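You operate a simulated robot arm through the tools that you are given. There is no shell and no other tool. Be economical: measure what you need, move in short steps, check, and stop when the job is done.

Carry out the task below with a simulated robot arm. There is one attempt and no reset: what you move stays moved.

## Task
Put things in order on the top of the luggage table. At the end: the teal travel clock stands where the blue watch stood; the blue watch from the top of the luggage table is on the teal key dish; the white scent tin from the top of the luggage table stands where the green watch holder stood; the yellow soap box stands where the teal travel clock stood; the green watch holder from the top of the luggage table stands on top of the brown wiping block; whatever was shut is shut again. Leave all else as you found it, and nothing knocked over.
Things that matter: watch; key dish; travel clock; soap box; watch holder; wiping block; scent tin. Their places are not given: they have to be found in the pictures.

It is judged by the outcome, as a careful person would: the job done as asked, and still so three seconds after it is handed in. It fails if anything else is knocked over, pushed out of place, dropped, spilled or broken.

## Robot
A 7-joint arm with a two-finger parallel gripper, fixed in place. Base frame: the origin is at the foot of the arm, x ahead of it, y to its left, z up; the work surface is at about z = 800. Lengths are in mm, angles in degrees, forces in N, time in s.
With the tool pointing down near the work surface it reaches from about 300 to 700 mm from the base axis. Its first joint turns from -66.0 to 66.0 degrees. Payload 1.57 kg.
Tool frame: the origin (TCP) lies between the finger pads and is the grasp point; the fingertips stand 30 mm ahead of it; z points along the fingers, y is the line along which they close. The gripper opens to 110 mm. The fingers are 24 mm wide and 12 mm thick; the gripper's body (48 by 112 mm) begins 78 mm behind the TCP.
Orientation is that of the tool frame in the base frame, as a unit quaternion [w, x, y, z]. With the fingers straight down and closing along the base's y, the tool's x points along the base's -x, its y along +y and its z along -z.

## Interface
- The arm moves only by the tool jog_arm. Its argument "deltas" is a list that holds one entry, the list of rows, each a list of 7 numbers: the shift along the tool's x, y, z in mm, then the turn, a rotation vector about the tool's x, y, z in rad, then the gripper command, from -1 (shut) to 1 (fully open), values between in proportion. In form: [[[tx, ty, tz, ax, ay, az, grip], ...]]. A call has 1 to 20 rows; each row shifts and turns the commanded pose from where the row before left it, along the tool's axes as they then stand. Rows are played at 5 a second. More than 50 mm and 8.6 degrees between two rows, or a gripper value outside its range, and nothing of the call is played. A pose out of reach is approached as far as the arm can. The call stops where the force on the tool passes 40 N (or 10 N more than at its start, if that is more) or the arm is blocked; 0.2 s more then pass. The fingers move at their own pace (about 108 mm/s each) and stop on an object; they squeeze with about 25 N. The grip force told is the motor's: it shows also when the fingers shut on nothing. Time passes only in rows, and 0.2 s behind the last, so rows that do not move let the fingers close. It gives the time, the measured TCP pose, the force on the tool (base axes), the opening and the grip force at its end, in the units of the frame above (readings bear some noise), and new pictures: "views" is both (left out), scene, wrist or none.
- Cameras (640 x 400 px; columns grow to the right, rows downward): "scene" is fixed at [175.3, -404.6, 1398.9]; the picture's right is [0.65, -0.76, 0.00], its down [-0.49, -0.42, -0.77] and it looks along [0.58, 0.50, -0.64] (base axes); focal length 269 px, centre (320, 200). "wrist" rides on the gripper at [-36, 0, -80] in the tool frame; the picture's right is [0.00, -1.00, 0.00], its down [0.97, 0.00, -0.24] and it looks along [0.24, 0.00, 0.97] (tool axes); focal length 218 px, centre (320, 200).
- point_at(camera, pixels): for up to 12 pixels [column, row] of the newest picture of that camera ("zoom" is the newest enlarged one), the place [x, y, z] in the base frame of the surface seen there, good to about 2 mm. No time passes.
- close_up(camera, box): a new picture of the part [left, top, right, bottom] of that camera's present view, enlarged. No time passes.
- close_job(): hands the job in; it is judged then, once.

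Work in short steps. Measure before you move; look again where a grasp or a placing could have gone wrong, and mend it. You have 80 turns and 120 pictures in all, those below and enlarged ones among them. Open the gripper and draw the arm clear of the work before you hand the job in, unless the task says otherwise; then end with one line.

The tools are called as name(argument=value, ...) on one line, values as JSON. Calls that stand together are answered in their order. jog_arm: Moves the arm, as the interface text tells. Its arguments: {"type":"object","properties":{"deltas":{"type":"array"},"views":{"type":"string","enum":["both","scene","wrist","none"]}},"required":["deltas"]} The other tools are called the same way: point_at (camera, pixels) gives the place of the surface under pixels of a picture; close_up (camera, box) takes an enlarged picture of a part of a camera's view; close_job () hands the job in.

At the start:

```text
t: 0.0
eef_pos: [424.5, -82.9, 1149.3]
tool_rot: [0.001, 0.0, 1.0, -0.001]
wrist_force: [-1.5, -0.2, -0.1]
opening: 110.1
finger_force: 0.1
```

scene: 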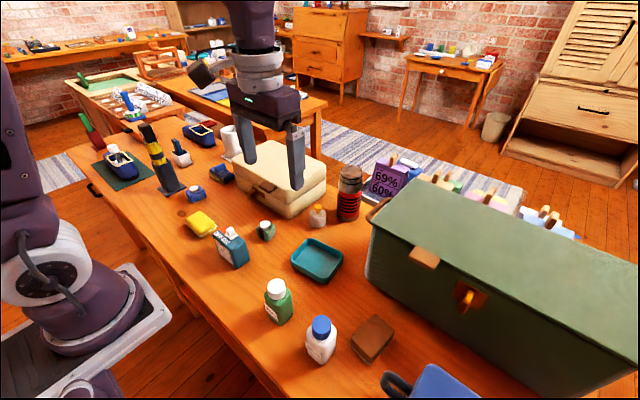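
wrist: 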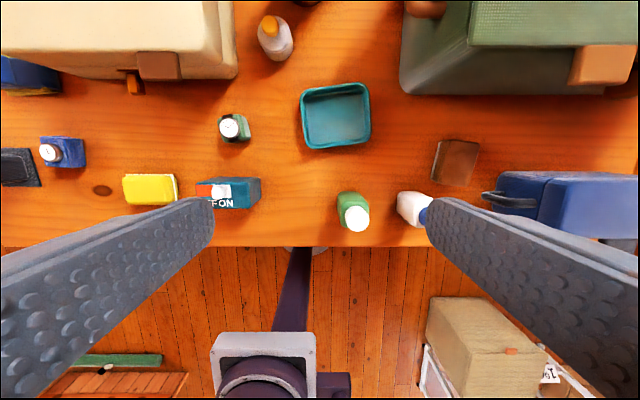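

I'll enlarge the work area in both views to identify the things (yellow box at 200,224, teal clock at 232,248, small green thing at 265,230, blue thing at 195,193).

close_up(camera="scene", box=[80, 110, 280, 280])

close_up(camera="scene", box=[230, 150, 430, 390])

close_up(camera="wrist", box=[0, 80, 280, 250])

```text
2.35 times, centred on (180, 195) of scene
```

zoom: 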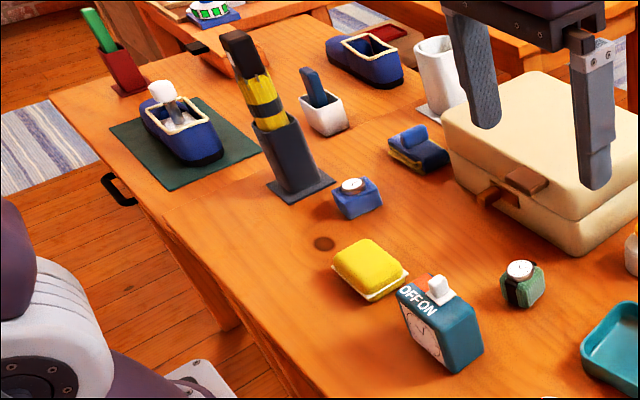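

```text
1.67 times, centred on (330, 270) of scene
```

zoom: 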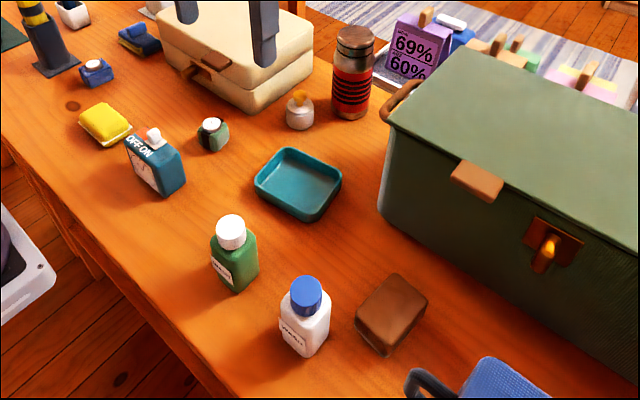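

```text
2.29 times, centred on (140, 165) of wrist
```

zoom: 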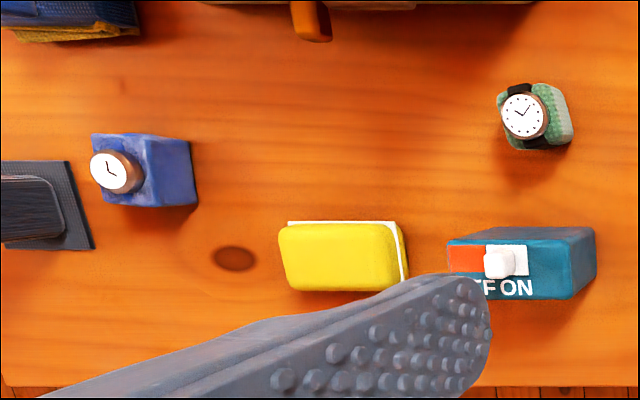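

The blue watch block, yellow box, teal clock and green watch holder seem clear; I check the white-and-orange tin at (318,215) and the other candidates.

close_up(camera="scene", box=[290, 190, 350, 240])

close_up(camera="wrist", box=[200, 0, 400, 130])

close_up(camera="scene", box=[250, 260, 410, 370])

point_at(camera="wrist", pixels=[[320, 120], [305, 90], [366, 88], [369, 142], [307, 147], [271, 27], [285, 50], [455, 160], [437, 142], [476, 146], [470, 184], [433, 178]])

point_at(camera="wrist", pixels=[[47, 152], [66, 140], [80, 140], [80, 165], [228, 127], [242, 125], [128, 177], [173, 178], [172, 202], [128, 200], [240, 188], [256, 180]])

```text
8.00 times, centred on (320, 215) of scene
```

zoom: 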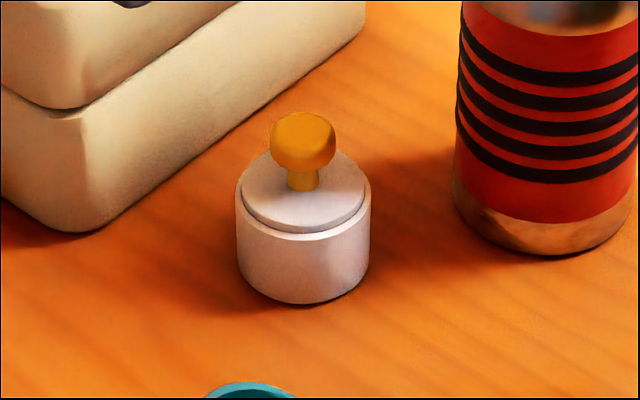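

```text
3.08 times, centred on (300, 65) of wrist
```

zoom: 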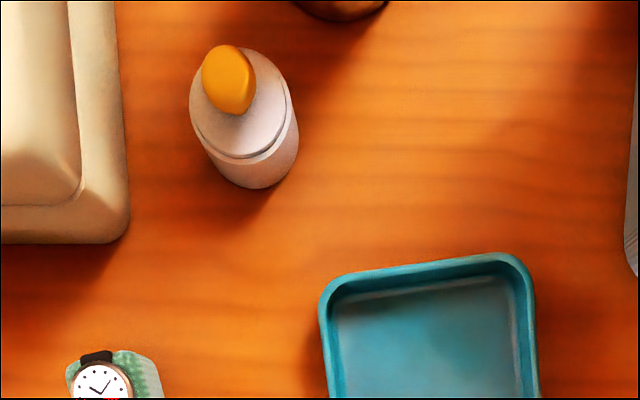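

```text
3.64 times, centred on (330, 315) of scene
```

zoom: 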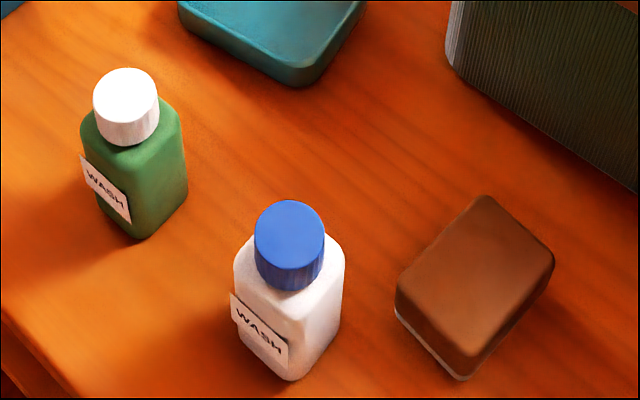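

```text
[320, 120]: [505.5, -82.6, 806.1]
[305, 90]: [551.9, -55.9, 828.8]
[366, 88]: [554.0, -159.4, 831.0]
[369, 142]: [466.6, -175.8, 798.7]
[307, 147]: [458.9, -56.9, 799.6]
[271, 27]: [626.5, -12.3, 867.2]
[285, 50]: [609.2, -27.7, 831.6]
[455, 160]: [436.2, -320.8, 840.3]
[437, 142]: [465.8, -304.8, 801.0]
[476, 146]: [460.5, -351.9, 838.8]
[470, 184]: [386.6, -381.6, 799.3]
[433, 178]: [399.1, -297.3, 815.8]
```

```text
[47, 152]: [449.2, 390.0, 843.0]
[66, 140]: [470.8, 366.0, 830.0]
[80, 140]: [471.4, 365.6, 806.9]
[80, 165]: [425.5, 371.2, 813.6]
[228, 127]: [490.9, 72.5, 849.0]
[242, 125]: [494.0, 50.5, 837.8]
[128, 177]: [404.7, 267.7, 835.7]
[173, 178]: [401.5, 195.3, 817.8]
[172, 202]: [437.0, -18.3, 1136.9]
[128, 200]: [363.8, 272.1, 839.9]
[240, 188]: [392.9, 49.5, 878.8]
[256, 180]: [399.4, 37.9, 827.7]
```

The tin has an orange knob and stands at about (618,-20); the watch is near (447,385). I move above the watch/soap area for a close, measured view.

jog_arm(deltas=[[[0, 48, 14, 0, 0, 0, 1], [0, 48, 14, 0, 0, 0, 1], [0, 48, 14, 0, 0, 0, 1], [0, 48, 14, 0, 0, 0, 1], [0, 48, 14, 0, 0, 0, 1], [0, 48, 14, 0, 0, 0, 1], [0, 48, 14, 0, 0, 0, 1], [0, 48, 14, 0, 0, 0, 1], [0, 40, 14, 0, 0, 0, 1], [0, 0, 0, 0, 0, 0, 1]]])

```text
t: 2.2
eef_pos: [424.7, 343.6, 1022.3]
tool_rot: [0.0, 0.0, 1.0, 0.0]
wrist_force: [0.1, 0.8, 0.6]
opening: 110.1
finger_force: 0.0
```

scene: 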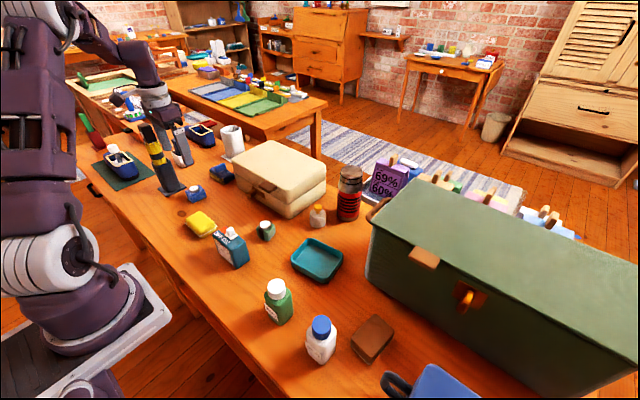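
wrist: 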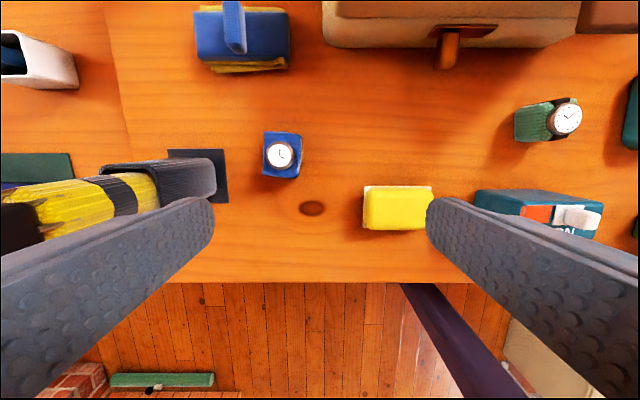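

The tall torch holder stands left of the watch (edge at column ~228), so I'll probably grip the watch closing along x. I measure the watch, torch, soap and clock.

close_up(camera="wrist", box=[150, 100, 330, 230])

point_at(camera="wrist", pixels=[[265, 135], [298, 135], [301, 140], [300, 174], [264, 174], [280, 154], [282, 180], [212, 170], [226, 160], [140, 190], [208, 182], [226, 202]])

point_at(camera="wrist", pixels=[[366, 190], [429, 190], [365, 227], [425, 228], [396, 210], [478, 195], [480, 212], [560, 192], [602, 204], [575, 215], [520, 200], [598, 235]])

```text
3.08 times, centred on (240, 165) of wrist
```

zoom: 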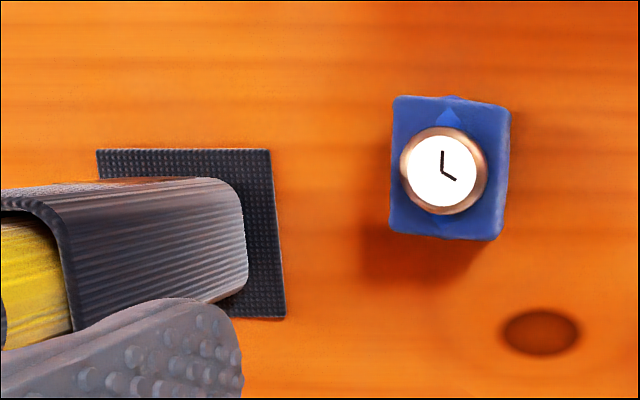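

```text
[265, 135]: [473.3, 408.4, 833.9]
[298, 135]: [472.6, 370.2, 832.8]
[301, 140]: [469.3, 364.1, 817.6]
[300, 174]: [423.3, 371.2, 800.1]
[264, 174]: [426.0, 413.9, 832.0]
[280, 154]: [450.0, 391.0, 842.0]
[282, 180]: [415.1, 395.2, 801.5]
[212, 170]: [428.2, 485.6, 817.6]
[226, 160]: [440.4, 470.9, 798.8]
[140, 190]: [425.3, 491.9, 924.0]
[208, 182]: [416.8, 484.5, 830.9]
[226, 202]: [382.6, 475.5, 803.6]
```

```text
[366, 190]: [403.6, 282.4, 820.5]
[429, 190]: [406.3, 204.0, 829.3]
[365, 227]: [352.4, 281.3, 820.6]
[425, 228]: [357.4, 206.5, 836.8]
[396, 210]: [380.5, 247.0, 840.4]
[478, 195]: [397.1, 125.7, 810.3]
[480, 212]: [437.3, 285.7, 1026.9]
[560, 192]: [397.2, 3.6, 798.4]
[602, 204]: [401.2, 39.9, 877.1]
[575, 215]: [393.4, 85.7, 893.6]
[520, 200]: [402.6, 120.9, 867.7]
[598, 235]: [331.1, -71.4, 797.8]
```

The watch spans x 424–473, y 368–411, top ~842, holder base starts at y≈471, so a y-closing grip at 80 mm opening clears it. I move over (449,389) and descend in steps.

jog_arm(deltas=[[[-24, 46, 0, 0, 0, 0, 0.45], [0, 0, 45, 0, 0, 0, 0.45], [0, 0, 45, 0, 0, 0, 0.45], [0, 0, 40, 0, 0, 0, 0.45], [0, 0, 0, 0, 0, 0, 0.45]]])

```text
refused: row 1 steps farther than a row can; nothing moved
```

The diagonal step was over 50 mm; I split it.

jog_arm(deltas=[[[-12, 23, 0, 0, 0, 0, 0.45], [-12, 23, 0, 0, 0, 0, 0.45], [0, 0, 45, 0, 0, 0, 0.45], [0, 0, 45, 0, 0, 0, 0.45], [0, 0, 40, 0, 0, 0, 0.45], [0, 0, 0, 0, 0, 0, 0.45]]])

```text
t: 3.6
eef_pos: [449.5, 389.9, 891.2]
tool_rot: [0.0, 0.0, 1.0, 0.0]
wrist_force: [0.0, 0.0, -0.4]
opening: 79.8
finger_force: 0.1
```

scene: 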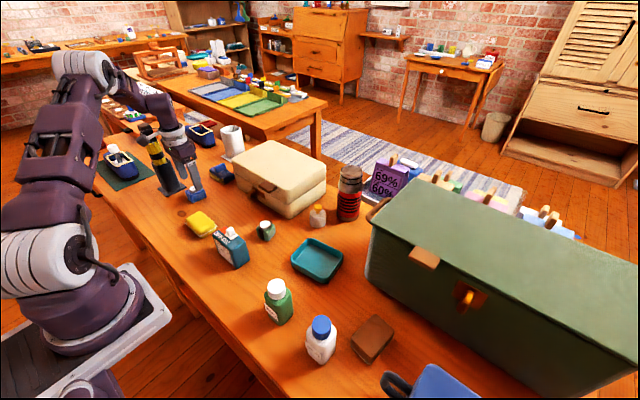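
wrist: 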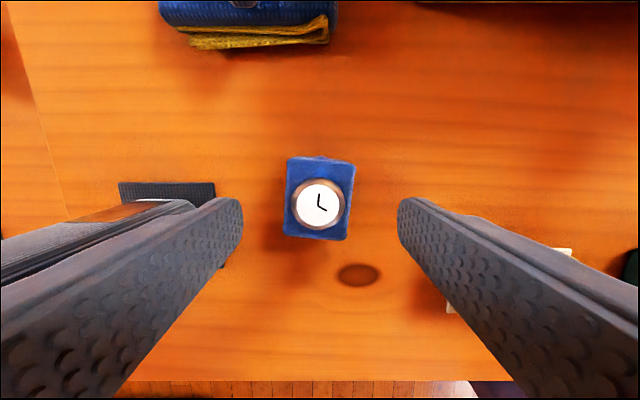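

The watch sits centred between the fingers. I descend to TCP z≈836 and close.

jog_arm(deltas=[[[0, 0, 30, 0, 0, 0, 0.45], [0, 0, 25, 0, 0, 0, 0.45], [0, 0, 0, 0, 0, 0, 0.45], [0, 0, 0, 0, 0, 0, -0.5], [0, 0, 0, 0, 0, 0, -0.5], [0, 0, 0, 0, 0, 0, -0.5]]], views="wrist")

```text
t: 5.0
eef_pos: [449.4, 387.5, 837.7]
tool_rot: [0.0, 0.0, 1.0, 0.0]
wrist_force: [-0.3, 0.3, 0.6]
opening: 45.1
finger_force: 25.3
```

wrist: 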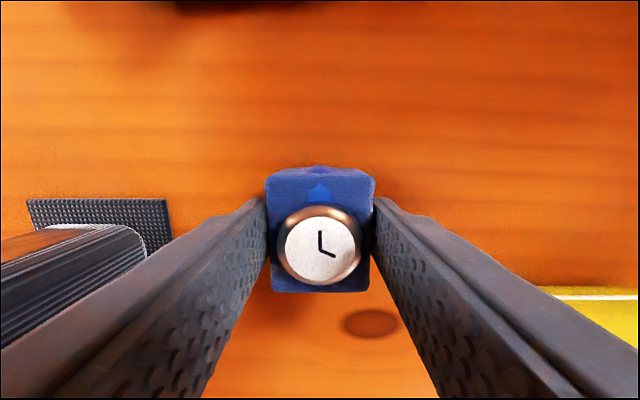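

Held (45 mm). I measure the dish rim and floor in the scene picture before carrying.

close_up(camera="scene", box=[280, 225, 360, 295])

point_at(camera="scene", pixels=[[311, 240], [342, 252], [326, 277], [292, 261], [315, 262], [325, 265], [308, 257]])

```text
5.71 times, centred on (320, 260) of scene
```

zoom: 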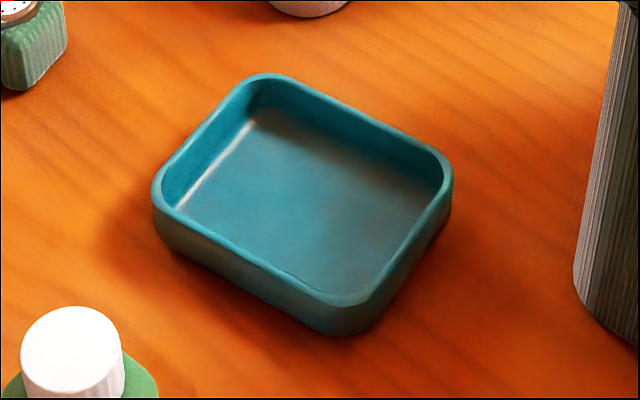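

```text
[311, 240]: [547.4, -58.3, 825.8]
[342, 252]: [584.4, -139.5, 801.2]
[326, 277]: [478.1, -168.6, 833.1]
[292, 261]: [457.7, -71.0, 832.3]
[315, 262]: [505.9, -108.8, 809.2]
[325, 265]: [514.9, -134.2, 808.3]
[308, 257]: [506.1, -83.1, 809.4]
```

Dish centre ≈ (509,-112), floor ≈ 809, rim ≈ 832. I lift the watch, carry it at z≈960, and stop above the dish at z≈905.

jog_arm(deltas=[[[0, 0, -40, 0, 0, 0, -0.5], [0, 0, -42, 0, 0, 0, -0.5], [0, 0, -40, 0, 0, 0, -0.5], [-5, -42, 0, 0, 0, 0, -0.5], [-5, -42, 0, 0, 0, 0, -0.5], [-5, -42, 0, 0, 0, 0, -0.5], [-5, -42, 0, 0, 0, 0, -0.5], [-5, -42, 0, 0, 0, 0, -0.5], [-5, -42, 0, 0, 0, 0, -0.5], [-5, -42, 0, 0, 0, 0, -0.5], [-5, -42, 0, 0, 0, 0, -0.5], [-5, -42, 0, 0, 0, 0, -0.5], [-5, -42, 0, 0, 0, 0, -0.5], [-5, -42, 0, 0, 0, 0, -0.5], [-5, -38, 0, 0, 0, 0, -0.5], [0, 0, 30, 0, 0, 0, -0.5], [0, 0, 25, 0, 0, 0, -0.5], [0, 0, 0, 0, 0, 0, -0.5]]])

```text
t: 8.8
eef_pos: [509.4, -111.5, 906.2]
tool_rot: [0.0, 0.0, 1.0, 0.0]
wrist_force: [0.0, -0.5, -1.0]
opening: 45.1
finger_force: 25.2
```

scene: 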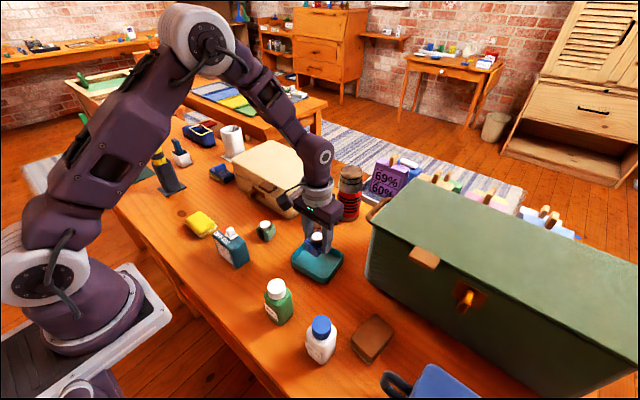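
wrist: 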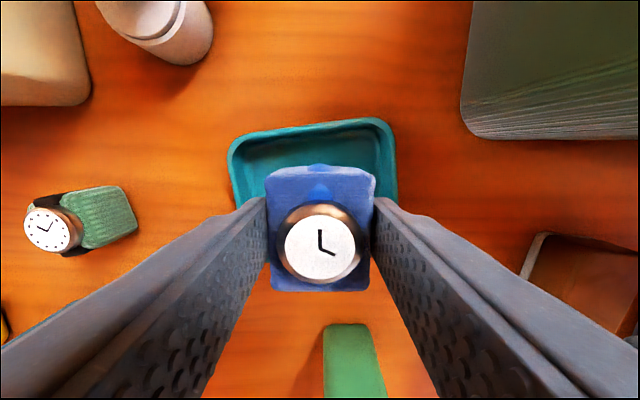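

I check the dish against the held watch with points on its far rim (235,142)–(388,123).

point_at(camera="wrist", pixels=[[230, 150], [238, 136], [310, 126], [384, 120], [393, 130], [397, 195], [235, 200], [300, 150]])

close_up(camera="scene", box=[270, 200, 370, 290])

```text
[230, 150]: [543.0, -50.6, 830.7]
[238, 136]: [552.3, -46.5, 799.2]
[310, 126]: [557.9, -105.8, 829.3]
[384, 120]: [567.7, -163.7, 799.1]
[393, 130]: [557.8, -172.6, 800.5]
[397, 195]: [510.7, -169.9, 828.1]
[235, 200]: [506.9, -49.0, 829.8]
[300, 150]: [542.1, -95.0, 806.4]
```

```text
4.44 times, centred on (320, 245) of scene
```

zoom: 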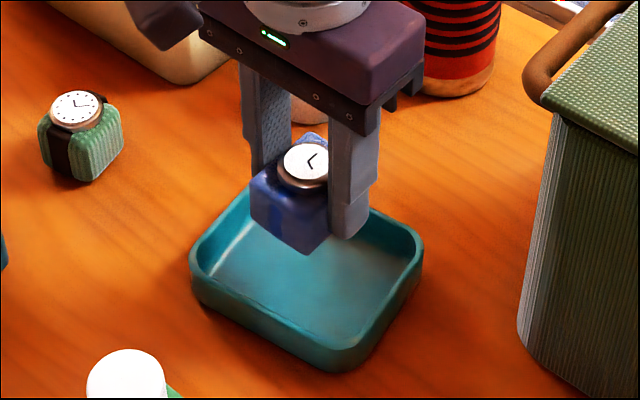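

Dish centre agrees with the TCP. I descend until the bottom nearly touches the floor (TCP 848), open a little, and rise.

jog_arm(deltas=[[[0, 0, 25, 0, 0, 0, -0.5], [0, 0, 20, 0, 0, 0, -0.5], [0, 0, 10, 0, 0, 0, -0.5], [0, 0, 3, 0, 0, 0, -0.5], [0, 0, 0, 0, 0, 0, -0.5], [0, 0, 0, 0, 0, 0, 0.12], [0, 0, 0, 0, 0, 0, 0.12], [0, 0, -30, 0, 0, 0, 0.12], [0, 0, -40, 0, 0, 0, 0.12], [0, 0, -40, 0, 0, 0, 0.12], [0, 0, 0, 0, 0, 0, 0.12]]])

```text
t: 11.2
eef_pos: [508.6, -111.1, 955.6]
tool_rot: [0.001, -0.001, 1.0, 0.0]
wrist_force: [0.2, 1.0, -0.3]
opening: 61.8
finger_force: 0.1
```

scene: 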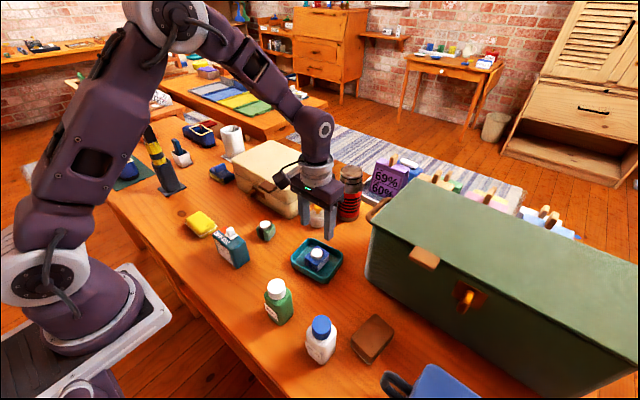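
wrist: 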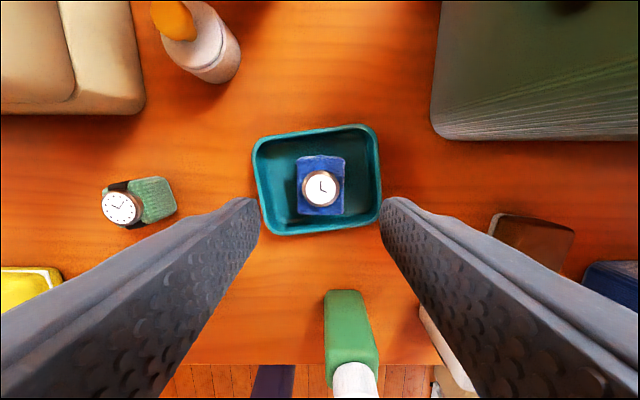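

The watch lies in the dish. Next the teal clock: I move above it, about (390,90,1030), to measure.

jog_arm(deltas=[[[24, 40, -15, 0, 0, 0, 1], [24, 40, -15, 0, 0, 0, 1], [24, 40, -15, 0, 0, 0, 1], [24, 40, -15, 0, 0, 0, 1], [22, 20, -15, 0, 0, 0, 1], [0, 0, 0, 0, 0, 0, 1]]], views="both")

```text
t: 12.6
eef_pos: [389.8, 69.8, 1033.4]
tool_rot: [0.0, 0.0, 1.0, 0.001]
wrist_force: [0.1, 0.4, 0.5]
opening: 110.0
finger_force: 0.0
```

scene: 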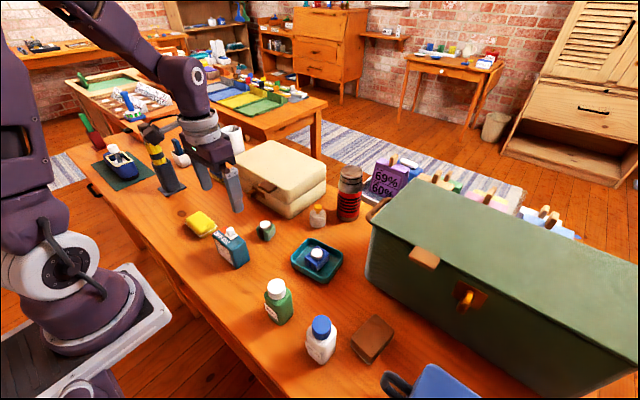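
wrist: 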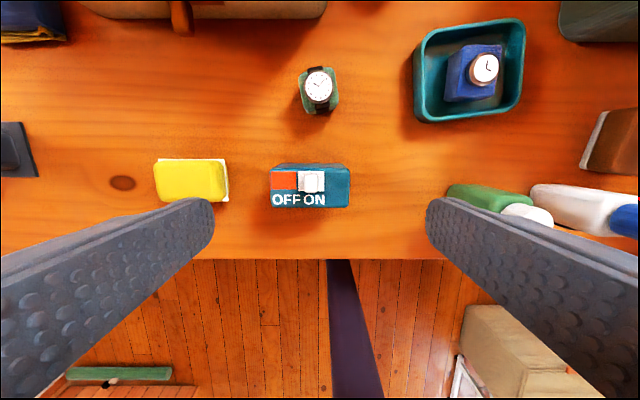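

close_up(camera="wrist", box=[140, 60, 380, 230])

point_at(camera="wrist", pixels=[[273, 172], [348, 172], [347, 205], [272, 204], [310, 181], [276, 165], [345, 166], [335, 190], [318, 66], [300, 80], [338, 103], [306, 108]])

close_up(camera="scene", box=[170, 195, 280, 285])

point_at(camera="scene", pixels=[[214, 246], [233, 268], [235, 269], [249, 262], [248, 246], [234, 252], [224, 250]])

```text
2.35 times, centred on (260, 145) of wrist
```

zoom: 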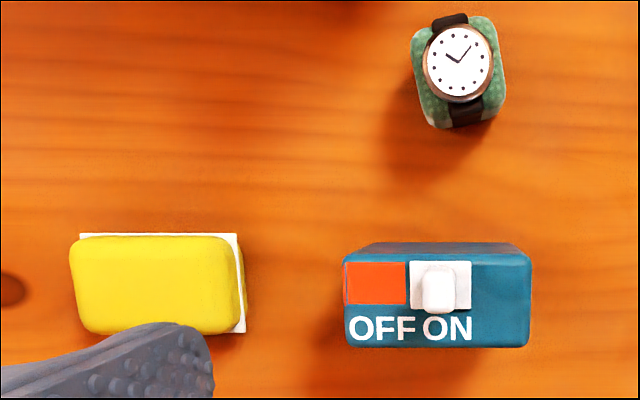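

```text
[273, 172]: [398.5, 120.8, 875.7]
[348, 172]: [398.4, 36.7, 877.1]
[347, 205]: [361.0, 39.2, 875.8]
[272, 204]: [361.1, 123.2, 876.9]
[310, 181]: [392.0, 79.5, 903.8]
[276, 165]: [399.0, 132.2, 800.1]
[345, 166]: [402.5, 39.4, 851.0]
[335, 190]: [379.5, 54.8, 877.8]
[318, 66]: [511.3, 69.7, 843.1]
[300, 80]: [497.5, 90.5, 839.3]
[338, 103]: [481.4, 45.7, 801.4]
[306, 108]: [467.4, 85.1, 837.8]
```

```text
4.44 times, centred on (225, 240) of scene
```

zoom: 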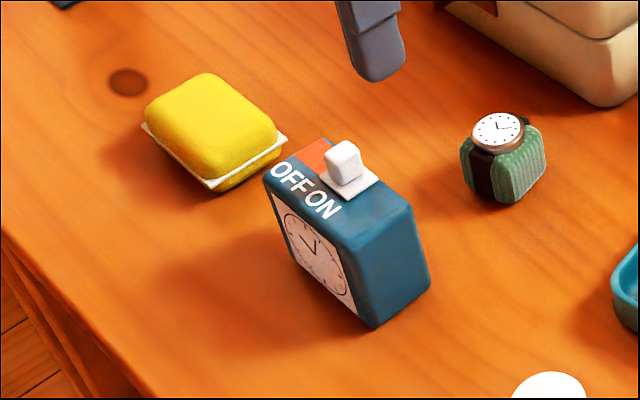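

```text
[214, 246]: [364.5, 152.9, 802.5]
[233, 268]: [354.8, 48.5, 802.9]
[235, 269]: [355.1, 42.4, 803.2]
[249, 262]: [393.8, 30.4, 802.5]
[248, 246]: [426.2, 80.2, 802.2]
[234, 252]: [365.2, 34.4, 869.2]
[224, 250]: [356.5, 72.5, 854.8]
```

Clock spans x 356–402, y 34–125, top 878 (centre 379.5, 79.5). I grip it across y (90 mm) with full opening; first to z≈905 above it for a check.

jog_arm(deltas=[[[10, 10, 0, 0, 0, 0, 1], [0, 0, 45, 0, 0, 0, 1], [0, 0, 45, 0, 0, 0, 1], [0, 0, 20, 0, 0, 0, 1], [0, 0, 0, 0, 0, 0, 1]]], views="wrist")

```text
t: 13.8
eef_pos: [380.3, 78.0, 922.9]
tool_rot: [0.0, 0.0, 1.0, 0.0]
wrist_force: [-0.3, -0.2, -0.2]
opening: 110.1
finger_force: 0.1
```

wrist: 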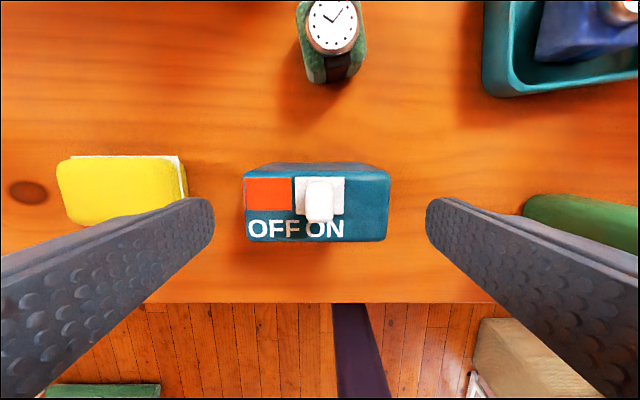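

Well centred between the fingers. Descend 73 mm and close.

jog_arm(deltas=[[[0, 1, 30, 0, 0, 0, 1], [0, 0, 25, 0, 0, 0, 1], [0, 0, 18, 0, 0, 0, 1], [0, 0, 0, 0, 0, 0, 1], [0, 0, 0, 0, 0, 0, 0.3], [0, 0, 0, 0, 0, 0, 0.3], [0, 0, 0, 0, 0, 0, 0.3]]], views="both")

```text
t: 15.4
eef_pos: [381.0, 77.3, 851.2]
tool_rot: [0.0, 0.0, 1.0, 0.0]
wrist_force: [0.3, 1.2, -0.1]
opening: 90.0
finger_force: 24.4
```

scene: 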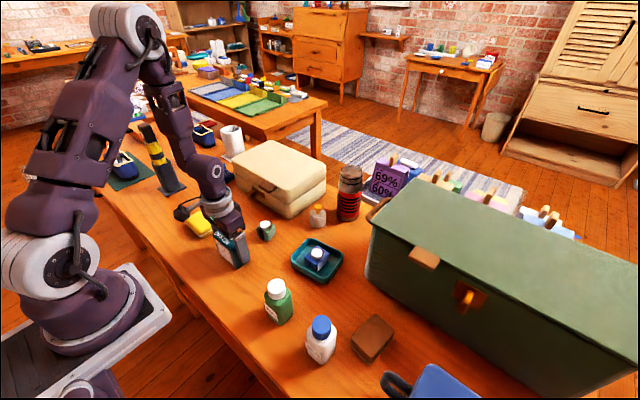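
wrist: 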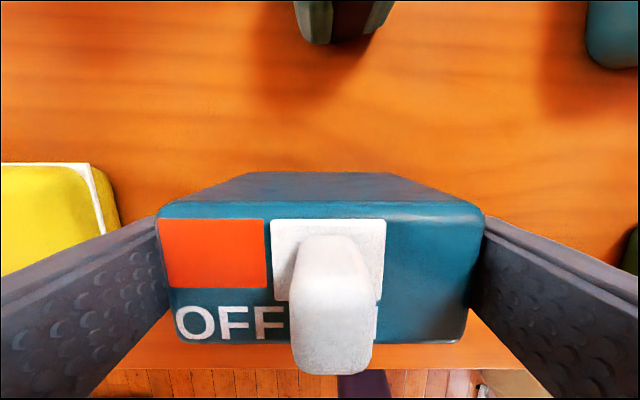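

Gripped at 90 mm. Before carrying, I check the torch's upper end (147,128)–(165,175) for clearance from the gripper body.

close_up(camera="scene", box=[120, 110, 220, 210])

point_at(camera="scene", pixels=[[150, 124], [154, 140], [160, 158], [168, 180], [185, 185], [172, 160], [176, 172]])

```text
4.00 times, centred on (170, 160) of scene
```

zoom: 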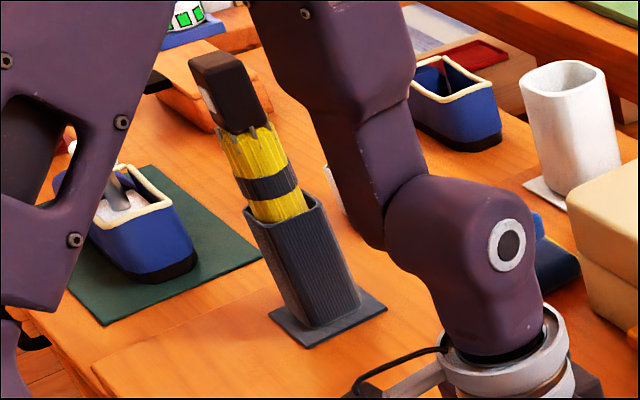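

```text
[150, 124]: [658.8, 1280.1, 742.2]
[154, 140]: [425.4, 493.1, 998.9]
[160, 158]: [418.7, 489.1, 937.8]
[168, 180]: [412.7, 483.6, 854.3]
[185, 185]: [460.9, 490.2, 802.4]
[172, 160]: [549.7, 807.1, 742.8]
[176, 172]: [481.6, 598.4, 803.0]
```

Torch front stays at y≥484, fine for a body edge at y≈445. I lift the clock, carry it, and stop above the watch's old place.

jog_arm(deltas=[[[0, 0, -40, 0, 0, 0, 0.3], [0, 0, -40, 0, 0, 0, 0.3], [0, 0, -20, 0, 0, 0, 0.3], [-8.7, 39, 0, 0, 0, 0, 0.3], [-8.7, 39, 0, 0, 0, 0, 0.3], [-8.7, 39, 0, 0, 0, 0, 0.3], [-8.7, 39, 0, 0, 0, 0, 0.3], [-8.7, 39, 0, 0, 0, 0, 0.3], [-8.7, 39, 0, 0, 0, 0, 0.3], [-8.7, 39, 0, 0, 0, 0, 0.3], [-8.7, 37, 0, 0, 0, 0, 0.3], [0, 0, 40, 0, 0, 0, 0.3], [0, 0, 30, 0, 0, 0, 0.3], [0, 0, 10, 0, 0, 0, 0.3], [0, 0, 0, 0, 0, 0, 0.3]]])

```text
t: 18.6
eef_pos: [450.0, 389.0, 870.5]
tool_rot: [0.0, 0.0, 1.0, 0.0]
wrist_force: [0.5, 0.0, -0.8]
opening: 89.5
finger_force: 25.3
```

scene: 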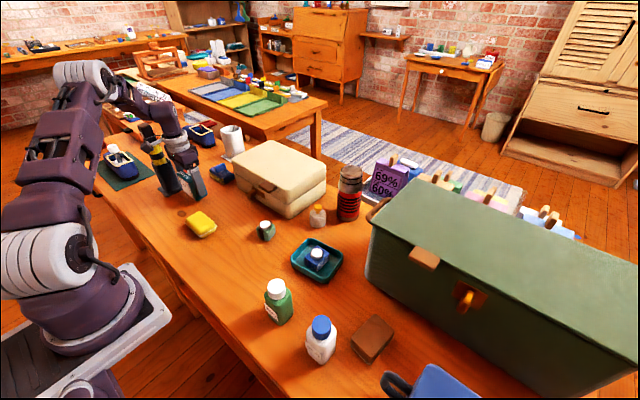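
wrist: 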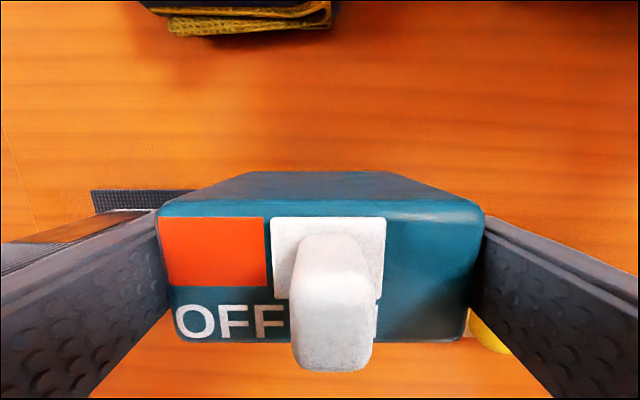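

Position is right; lower to 851.5, open, and rise clear.

jog_arm(deltas=[[[0, 0, 10, 0, 0, 0, 0.3], [0, 0, 6, 0, 0, 0, 0.3], [0, 0, 3, 0, 0, 0, 0.3], [0, 0, 0, 0, 0, 0, 0.3], [0, 0, 0, 0, 0, 0, 0.95], [0, 0, 0, 0, 0, 0, 0.95], [0, 0, -20, 0, 0, 0, 0.95], [0, 0, -40, 0, 0, 0, 0.95], [0, 0, -50, 0, 0, 0, 0.95], [0, 0, -40, 0, 0, 0, 1], [0, 0, 0, 0, 0, 0, 1]]])

```text
t: 21.0
eef_pos: [451.3, 390.1, 1002.6]
tool_rot: [0.0, 0.001, 1.0, 0.0]
wrist_force: [0.2, 0.0, 0.3]
opening: 110.2
finger_force: 0.0
```

scene: 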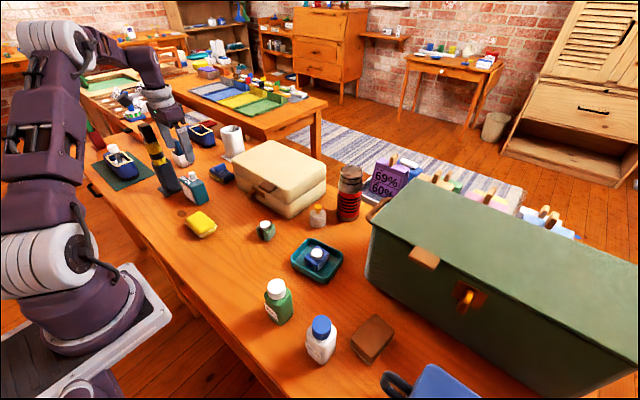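
wrist: 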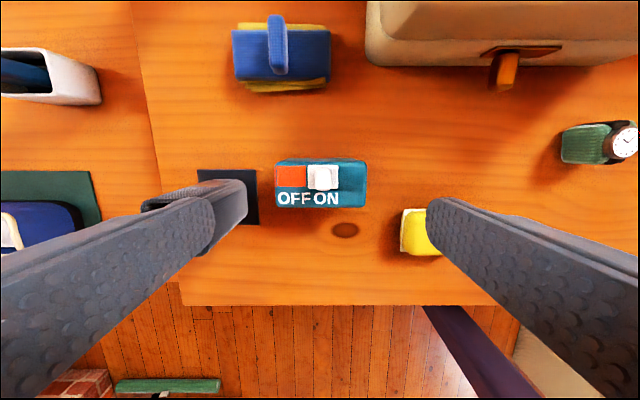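

Clock stands well. Next the soap box, about (379,243): I move over it at z≈935 to look.

jog_arm(deltas=[[[18, -37, 0, 0, 0, 0, 1], [18, -37, 0, 0, 0, 0, 1], [18, -37, 0, 0, 0, 0, 1], [18, -36, 0, 0, 0, 0, 1], [0, 0, 35, 0, 0, 0, 1], [0, 0, 30, 0, 0, 0, 1], [0, 0, 0, 0, 0, 0, 1]]], views="both")

```text
t: 22.6
eef_pos: [378.8, 241.8, 936.1]
tool_rot: [0.0, 0.0, 1.0, 0.0]
wrist_force: [-0.1, -0.6, 0.2]
opening: 110.1
finger_force: 0.1
```

scene: 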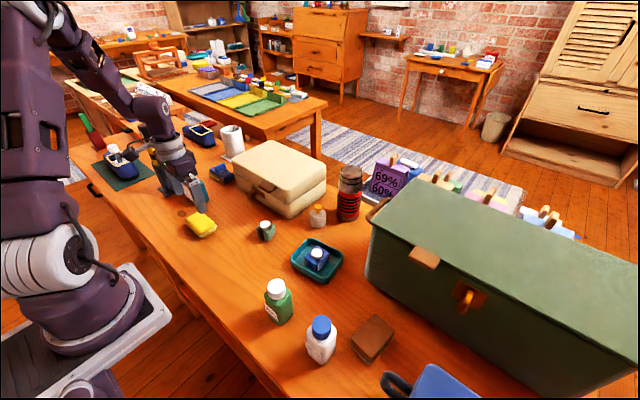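
wrist: 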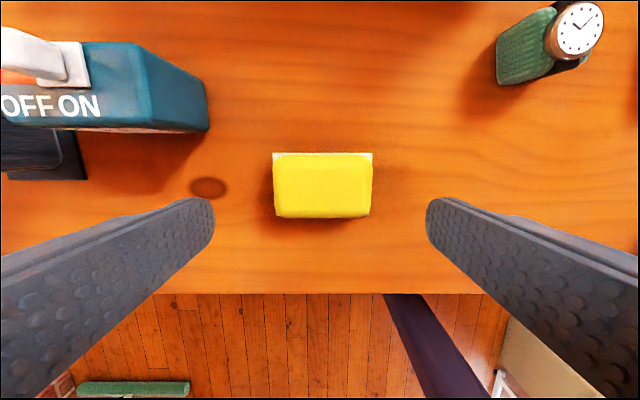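

Centred; I measure the soap box outline in this view.

point_at(camera="wrist", pixels=[[276, 153], [371, 153], [276, 215], [369, 215], [322, 185], [372, 160], [274, 185], [371, 185]])

close_up(camera="scene", box=[170, 200, 230, 245])

```text
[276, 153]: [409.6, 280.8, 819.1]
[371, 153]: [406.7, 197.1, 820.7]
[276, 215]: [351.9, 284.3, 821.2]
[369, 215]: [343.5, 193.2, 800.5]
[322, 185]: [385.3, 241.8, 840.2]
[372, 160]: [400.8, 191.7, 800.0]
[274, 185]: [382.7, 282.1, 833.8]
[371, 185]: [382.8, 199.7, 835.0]
```

```text
8.89 times, centred on (200, 222) of scene
```

zoom: 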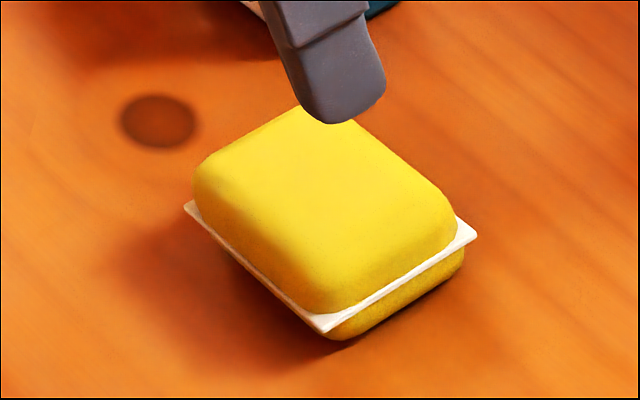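

Soap box centre ≈ (380,240), 86 mm wide at its rim. Descend to 834 and close across y.

jog_arm(deltas=[[[-1, -1, 40, 0, 0, 0, 1], [0, 0, 35, 0, 0, 0, 1], [0, 0, 27, 0, 0, 0, 1], [0, 0, 0, 0, 0, 0, 1], [0, 0, 0, 0, 0, 0, 0.2], [0, 0, 0, 0, 0, 0, 0.2], [0, 0, 0, 0, 0, 0, 0.2]]], views="wrist")

```text
t: 24.2
eef_pos: [379.4, 241.1, 834.8]
tool_rot: [0.0, 0.0, 1.0, -0.001]
wrist_force: [0.0, -1.0, -0.2]
opening: 85.8
finger_force: 25.3
```

wrist: 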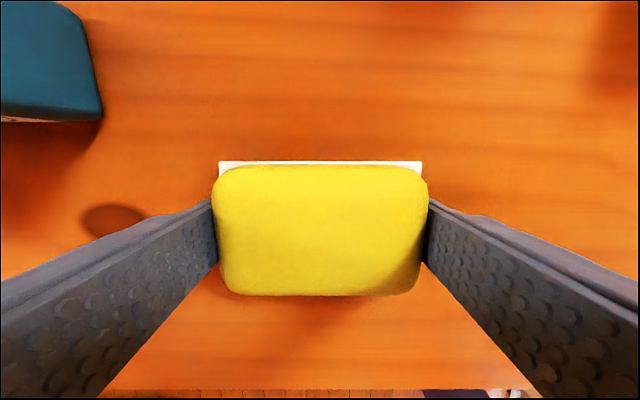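

Gripped at 85.8 mm. Lift 60 mm, carry to y≈79.5, lower to 841 and look.

jog_arm(deltas=[[[0, 0, -30, 0, 0, 0, 0.2], [0, 0, -30, 0, 0, 0, 0.2], [0, -40, 0, 0, 0, 0, 0.2], [0, -40, 0, 0, 0, 0, 0.2], [0, -40, 0, 0, 0, 0, 0.2], [0, -41.5, 0, 0, 0, 0, 0.2], [0, 0, 30, 0, 0, 0, 0.2], [0, 0, 20, 0, 0, 0, 0.2], [0, 0, 0, 0, 0, 0, 0.2]]])

```text
t: 26.2
eef_pos: [380.8, 79.5, 845.5]
tool_rot: [0.0, 0.0, 1.0, 0.0]
wrist_force: [-0.7, 0.7, -1.3]
opening: 86.0
finger_force: 24.8
```

scene: 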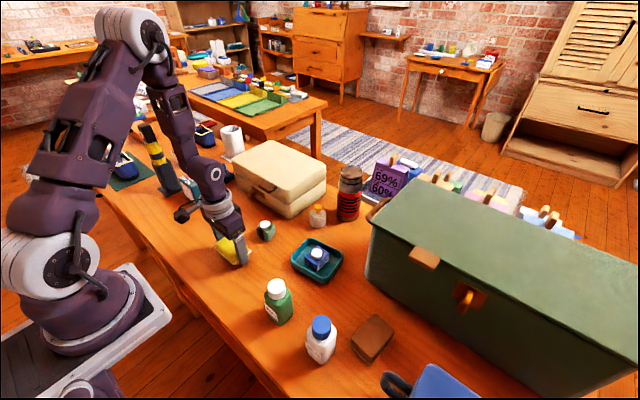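
wrist: 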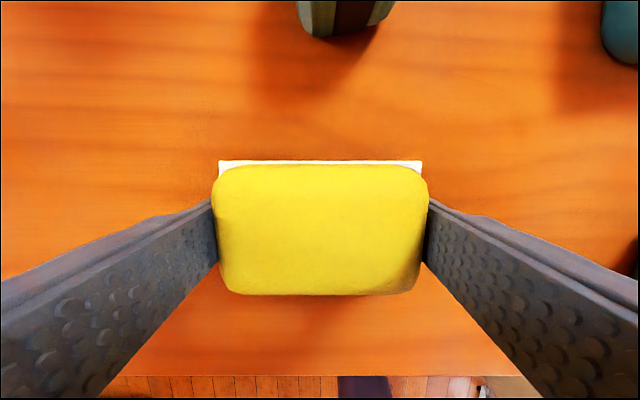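

Level and on target; lower 10 mm, release, rise, and shift over the green watch holder.

jog_arm(deltas=[[[0, 0, 6, 0, 0, 0, 0.2], [0, 0, 4, 0, 0, 0, 0.2], [0, 0, 0, 0, 0, 0, 0.2], [0, 0, 0, 0, 0, 0, 0.9], [0, 0, 0, 0, 0, 0, 0.9], [0, 0, -25, 0, 0, 0, 0.9], [0, 0, -40, 0, 0, 0, 0.9], [0, 0, -40, 0, 0, 0, 0.9], [-35, -4, 0, 0, 0, 0, 0.9], [-35, -4, 0, 0, 0, 0, 0.9], [-35, -4, 0, 0, 0, 0, 0.9], [0, 0, 0, 0, 0, 0, 0.9]]])

```text
t: 28.8
eef_pos: [484.5, 67.9, 939.5]
tool_rot: [-0.001, 0.0, 1.0, 0.0]
wrist_force: [0.8, 0.2, -0.7]
opening: 104.4
finger_force: 0.1
```

scene: 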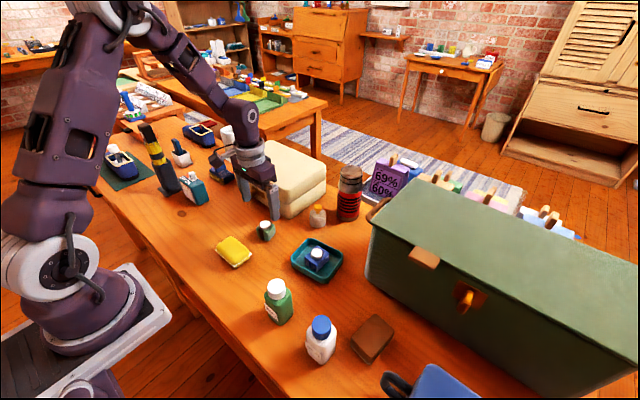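
wrist: 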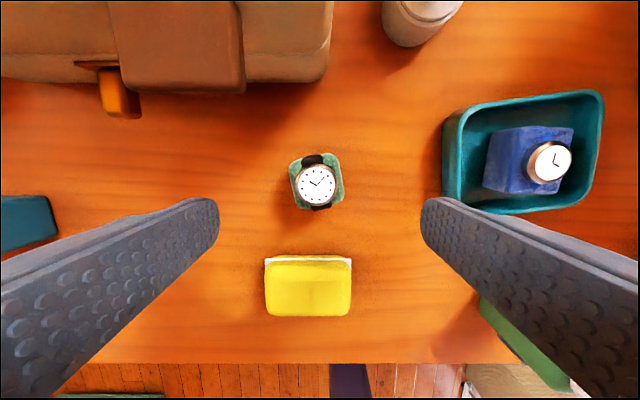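

Soap box is in place. I measure the holder (317,183), its yaw, and the suitcase's front.

close_up(camera="wrist", box=[270, 135, 370, 225])

point_at(camera="wrist", pixels=[[293, 164], [339, 155], [343, 195], [300, 208], [340, 175], [291, 185], [316, 185], [315, 156], [321, 208], [120, 95], [180, 80], [290, 75]])

```text
4.44 times, centred on (320, 180) of wrist
```

zoom: 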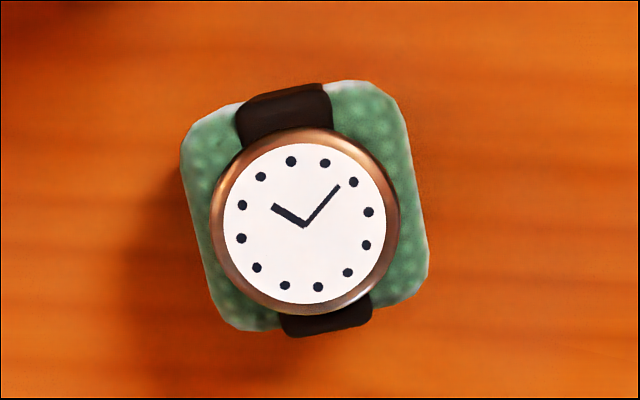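

```text
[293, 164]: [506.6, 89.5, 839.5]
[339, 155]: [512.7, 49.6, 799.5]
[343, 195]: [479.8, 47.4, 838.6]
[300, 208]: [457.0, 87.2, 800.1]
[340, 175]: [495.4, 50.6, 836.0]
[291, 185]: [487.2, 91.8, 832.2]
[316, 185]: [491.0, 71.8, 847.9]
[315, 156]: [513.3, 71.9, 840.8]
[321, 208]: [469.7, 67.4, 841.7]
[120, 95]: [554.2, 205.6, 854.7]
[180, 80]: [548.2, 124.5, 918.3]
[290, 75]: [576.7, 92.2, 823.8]
```

Holder centre ≈ (491,71), yawed about +10°. The suitcase flap overhangs at z≈918, so I measure how near its right end comes to the gripper/camera.

point_at(camera="wrist", pixels=[[243, 88], [225, 85], [240, 40], [323, 77], [330, 50], [332, 20], [300, 40], [270, 60], [260, 15], [320, 70]])

close_up(camera="scene", box=[200, 100, 360, 250])

```text
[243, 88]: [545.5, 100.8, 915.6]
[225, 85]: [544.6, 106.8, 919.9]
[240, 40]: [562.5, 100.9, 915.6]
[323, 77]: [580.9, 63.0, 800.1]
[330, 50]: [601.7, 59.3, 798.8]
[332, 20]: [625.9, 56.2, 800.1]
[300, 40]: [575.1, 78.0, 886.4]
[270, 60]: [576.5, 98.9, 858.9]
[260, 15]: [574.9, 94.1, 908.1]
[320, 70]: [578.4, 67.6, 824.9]
```

```text
2.67 times, centred on (280, 175) of scene
```

zoom: 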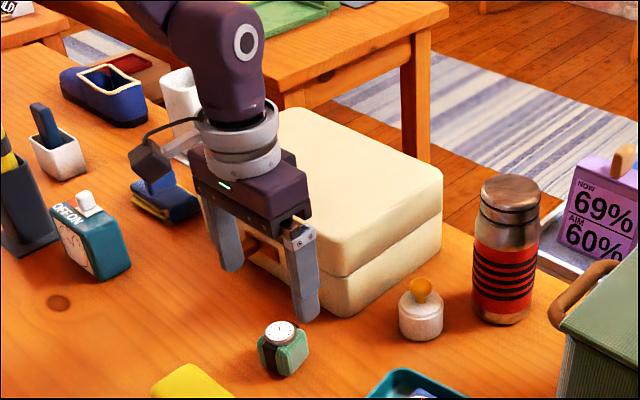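

A dark box with a cable hangs left of the gripper at scene (216,158); I measure where it is relative to the TCP, as well as the gripper's front.

point_at(camera="scene", pixels=[[214, 158], [218, 163], [212, 154], [222, 165], [251, 182], [268, 180], [276, 178]])

```text
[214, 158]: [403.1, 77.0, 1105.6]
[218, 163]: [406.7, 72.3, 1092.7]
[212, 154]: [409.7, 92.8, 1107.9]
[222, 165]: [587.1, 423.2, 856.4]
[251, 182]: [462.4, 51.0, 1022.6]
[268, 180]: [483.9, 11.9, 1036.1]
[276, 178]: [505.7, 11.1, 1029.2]
```

The box sits high on the −x side, so it's harmless; the gripper's +x edge will stay ~20 mm short of the flap. I turn +10°, centre on (490,71), and descend to z≈890.

jog_arm(deltas=[[[-6, 3, 0, 0, 0, 0, 0.45], [0, 0, 0, 0, 0, -0.085, 0.45], [0, 0, 0, 0, 0, -0.085, 0.45], [0, 0, 25, 0, 0, 0, 0.45], [0, 0, 25, 0, 0, 0, 0.45], [0, 0, 0, 0, 0, 0, 0.45]]])

```text
t: 30.2
eef_pos: [490.6, 69.2, 887.6]
tool_rot: [0.0, -0.083, 0.997, 0.0]
wrist_force: [0.0, -0.6, 0.7]
opening: 79.8
finger_force: 0.0
```

scene: 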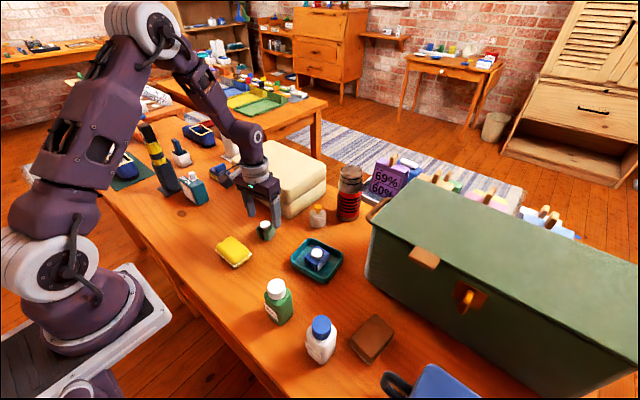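
wrist: 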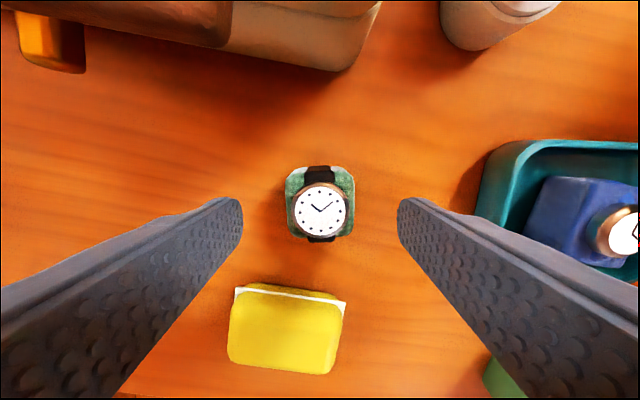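

Holder aligned and centred at (320,204). Descend to ~842 and close.

jog_arm(deltas=[[[0, 0, 25, 0, 0, 0, 0.45], [0, 0, 21, 0, 0, 0, 0.45], [0, 0, 0, 0, 0, 0, 0.45], [0, 0, 0, 0, 0, 0, -0.5], [0, 0, 0, 0, 0, 0, -0.5], [0, 0, 0, 0, 0, 0, -0.5]]], views="wrist")

close_up(camera="scene", box=[340, 300, 420, 370])

point_at(camera="scene", pixels=[[372, 315], [394, 332], [376, 358], [351, 345], [373, 337], [365, 330], [385, 340]])

```text
t: 31.6
eef_pos: [489.7, 70.2, 842.7]
tool_rot: [0.001, -0.084, 0.996, -0.001]
wrist_force: [-0.3, -0.1, 0.2]
opening: 43.3
finger_force: 24.8
```

wrist: 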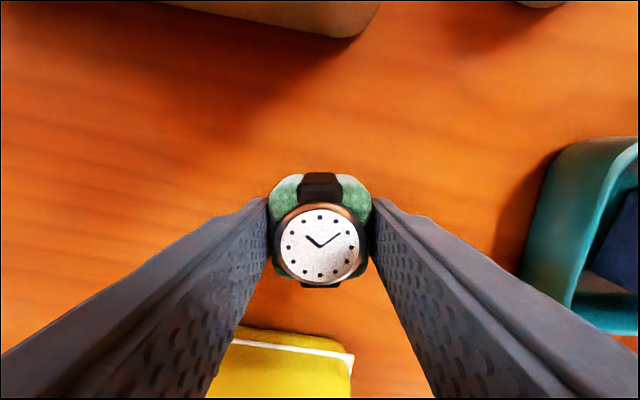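

```text
5.71 times, centred on (380, 335) of scene
```

zoom: 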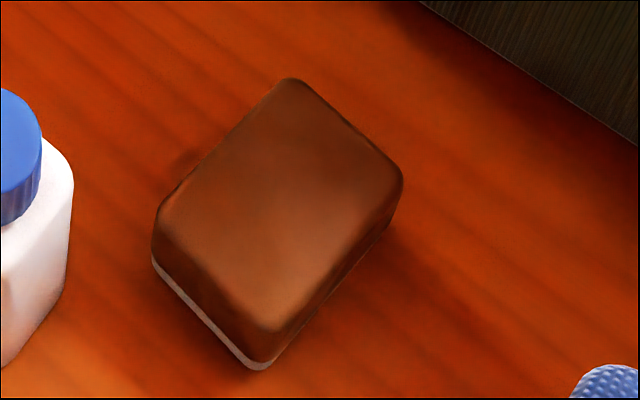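

```text
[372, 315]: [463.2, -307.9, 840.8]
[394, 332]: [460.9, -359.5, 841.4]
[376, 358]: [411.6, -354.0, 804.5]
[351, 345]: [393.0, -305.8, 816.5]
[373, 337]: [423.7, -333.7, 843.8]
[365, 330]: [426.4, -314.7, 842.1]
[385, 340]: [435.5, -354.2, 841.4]
```

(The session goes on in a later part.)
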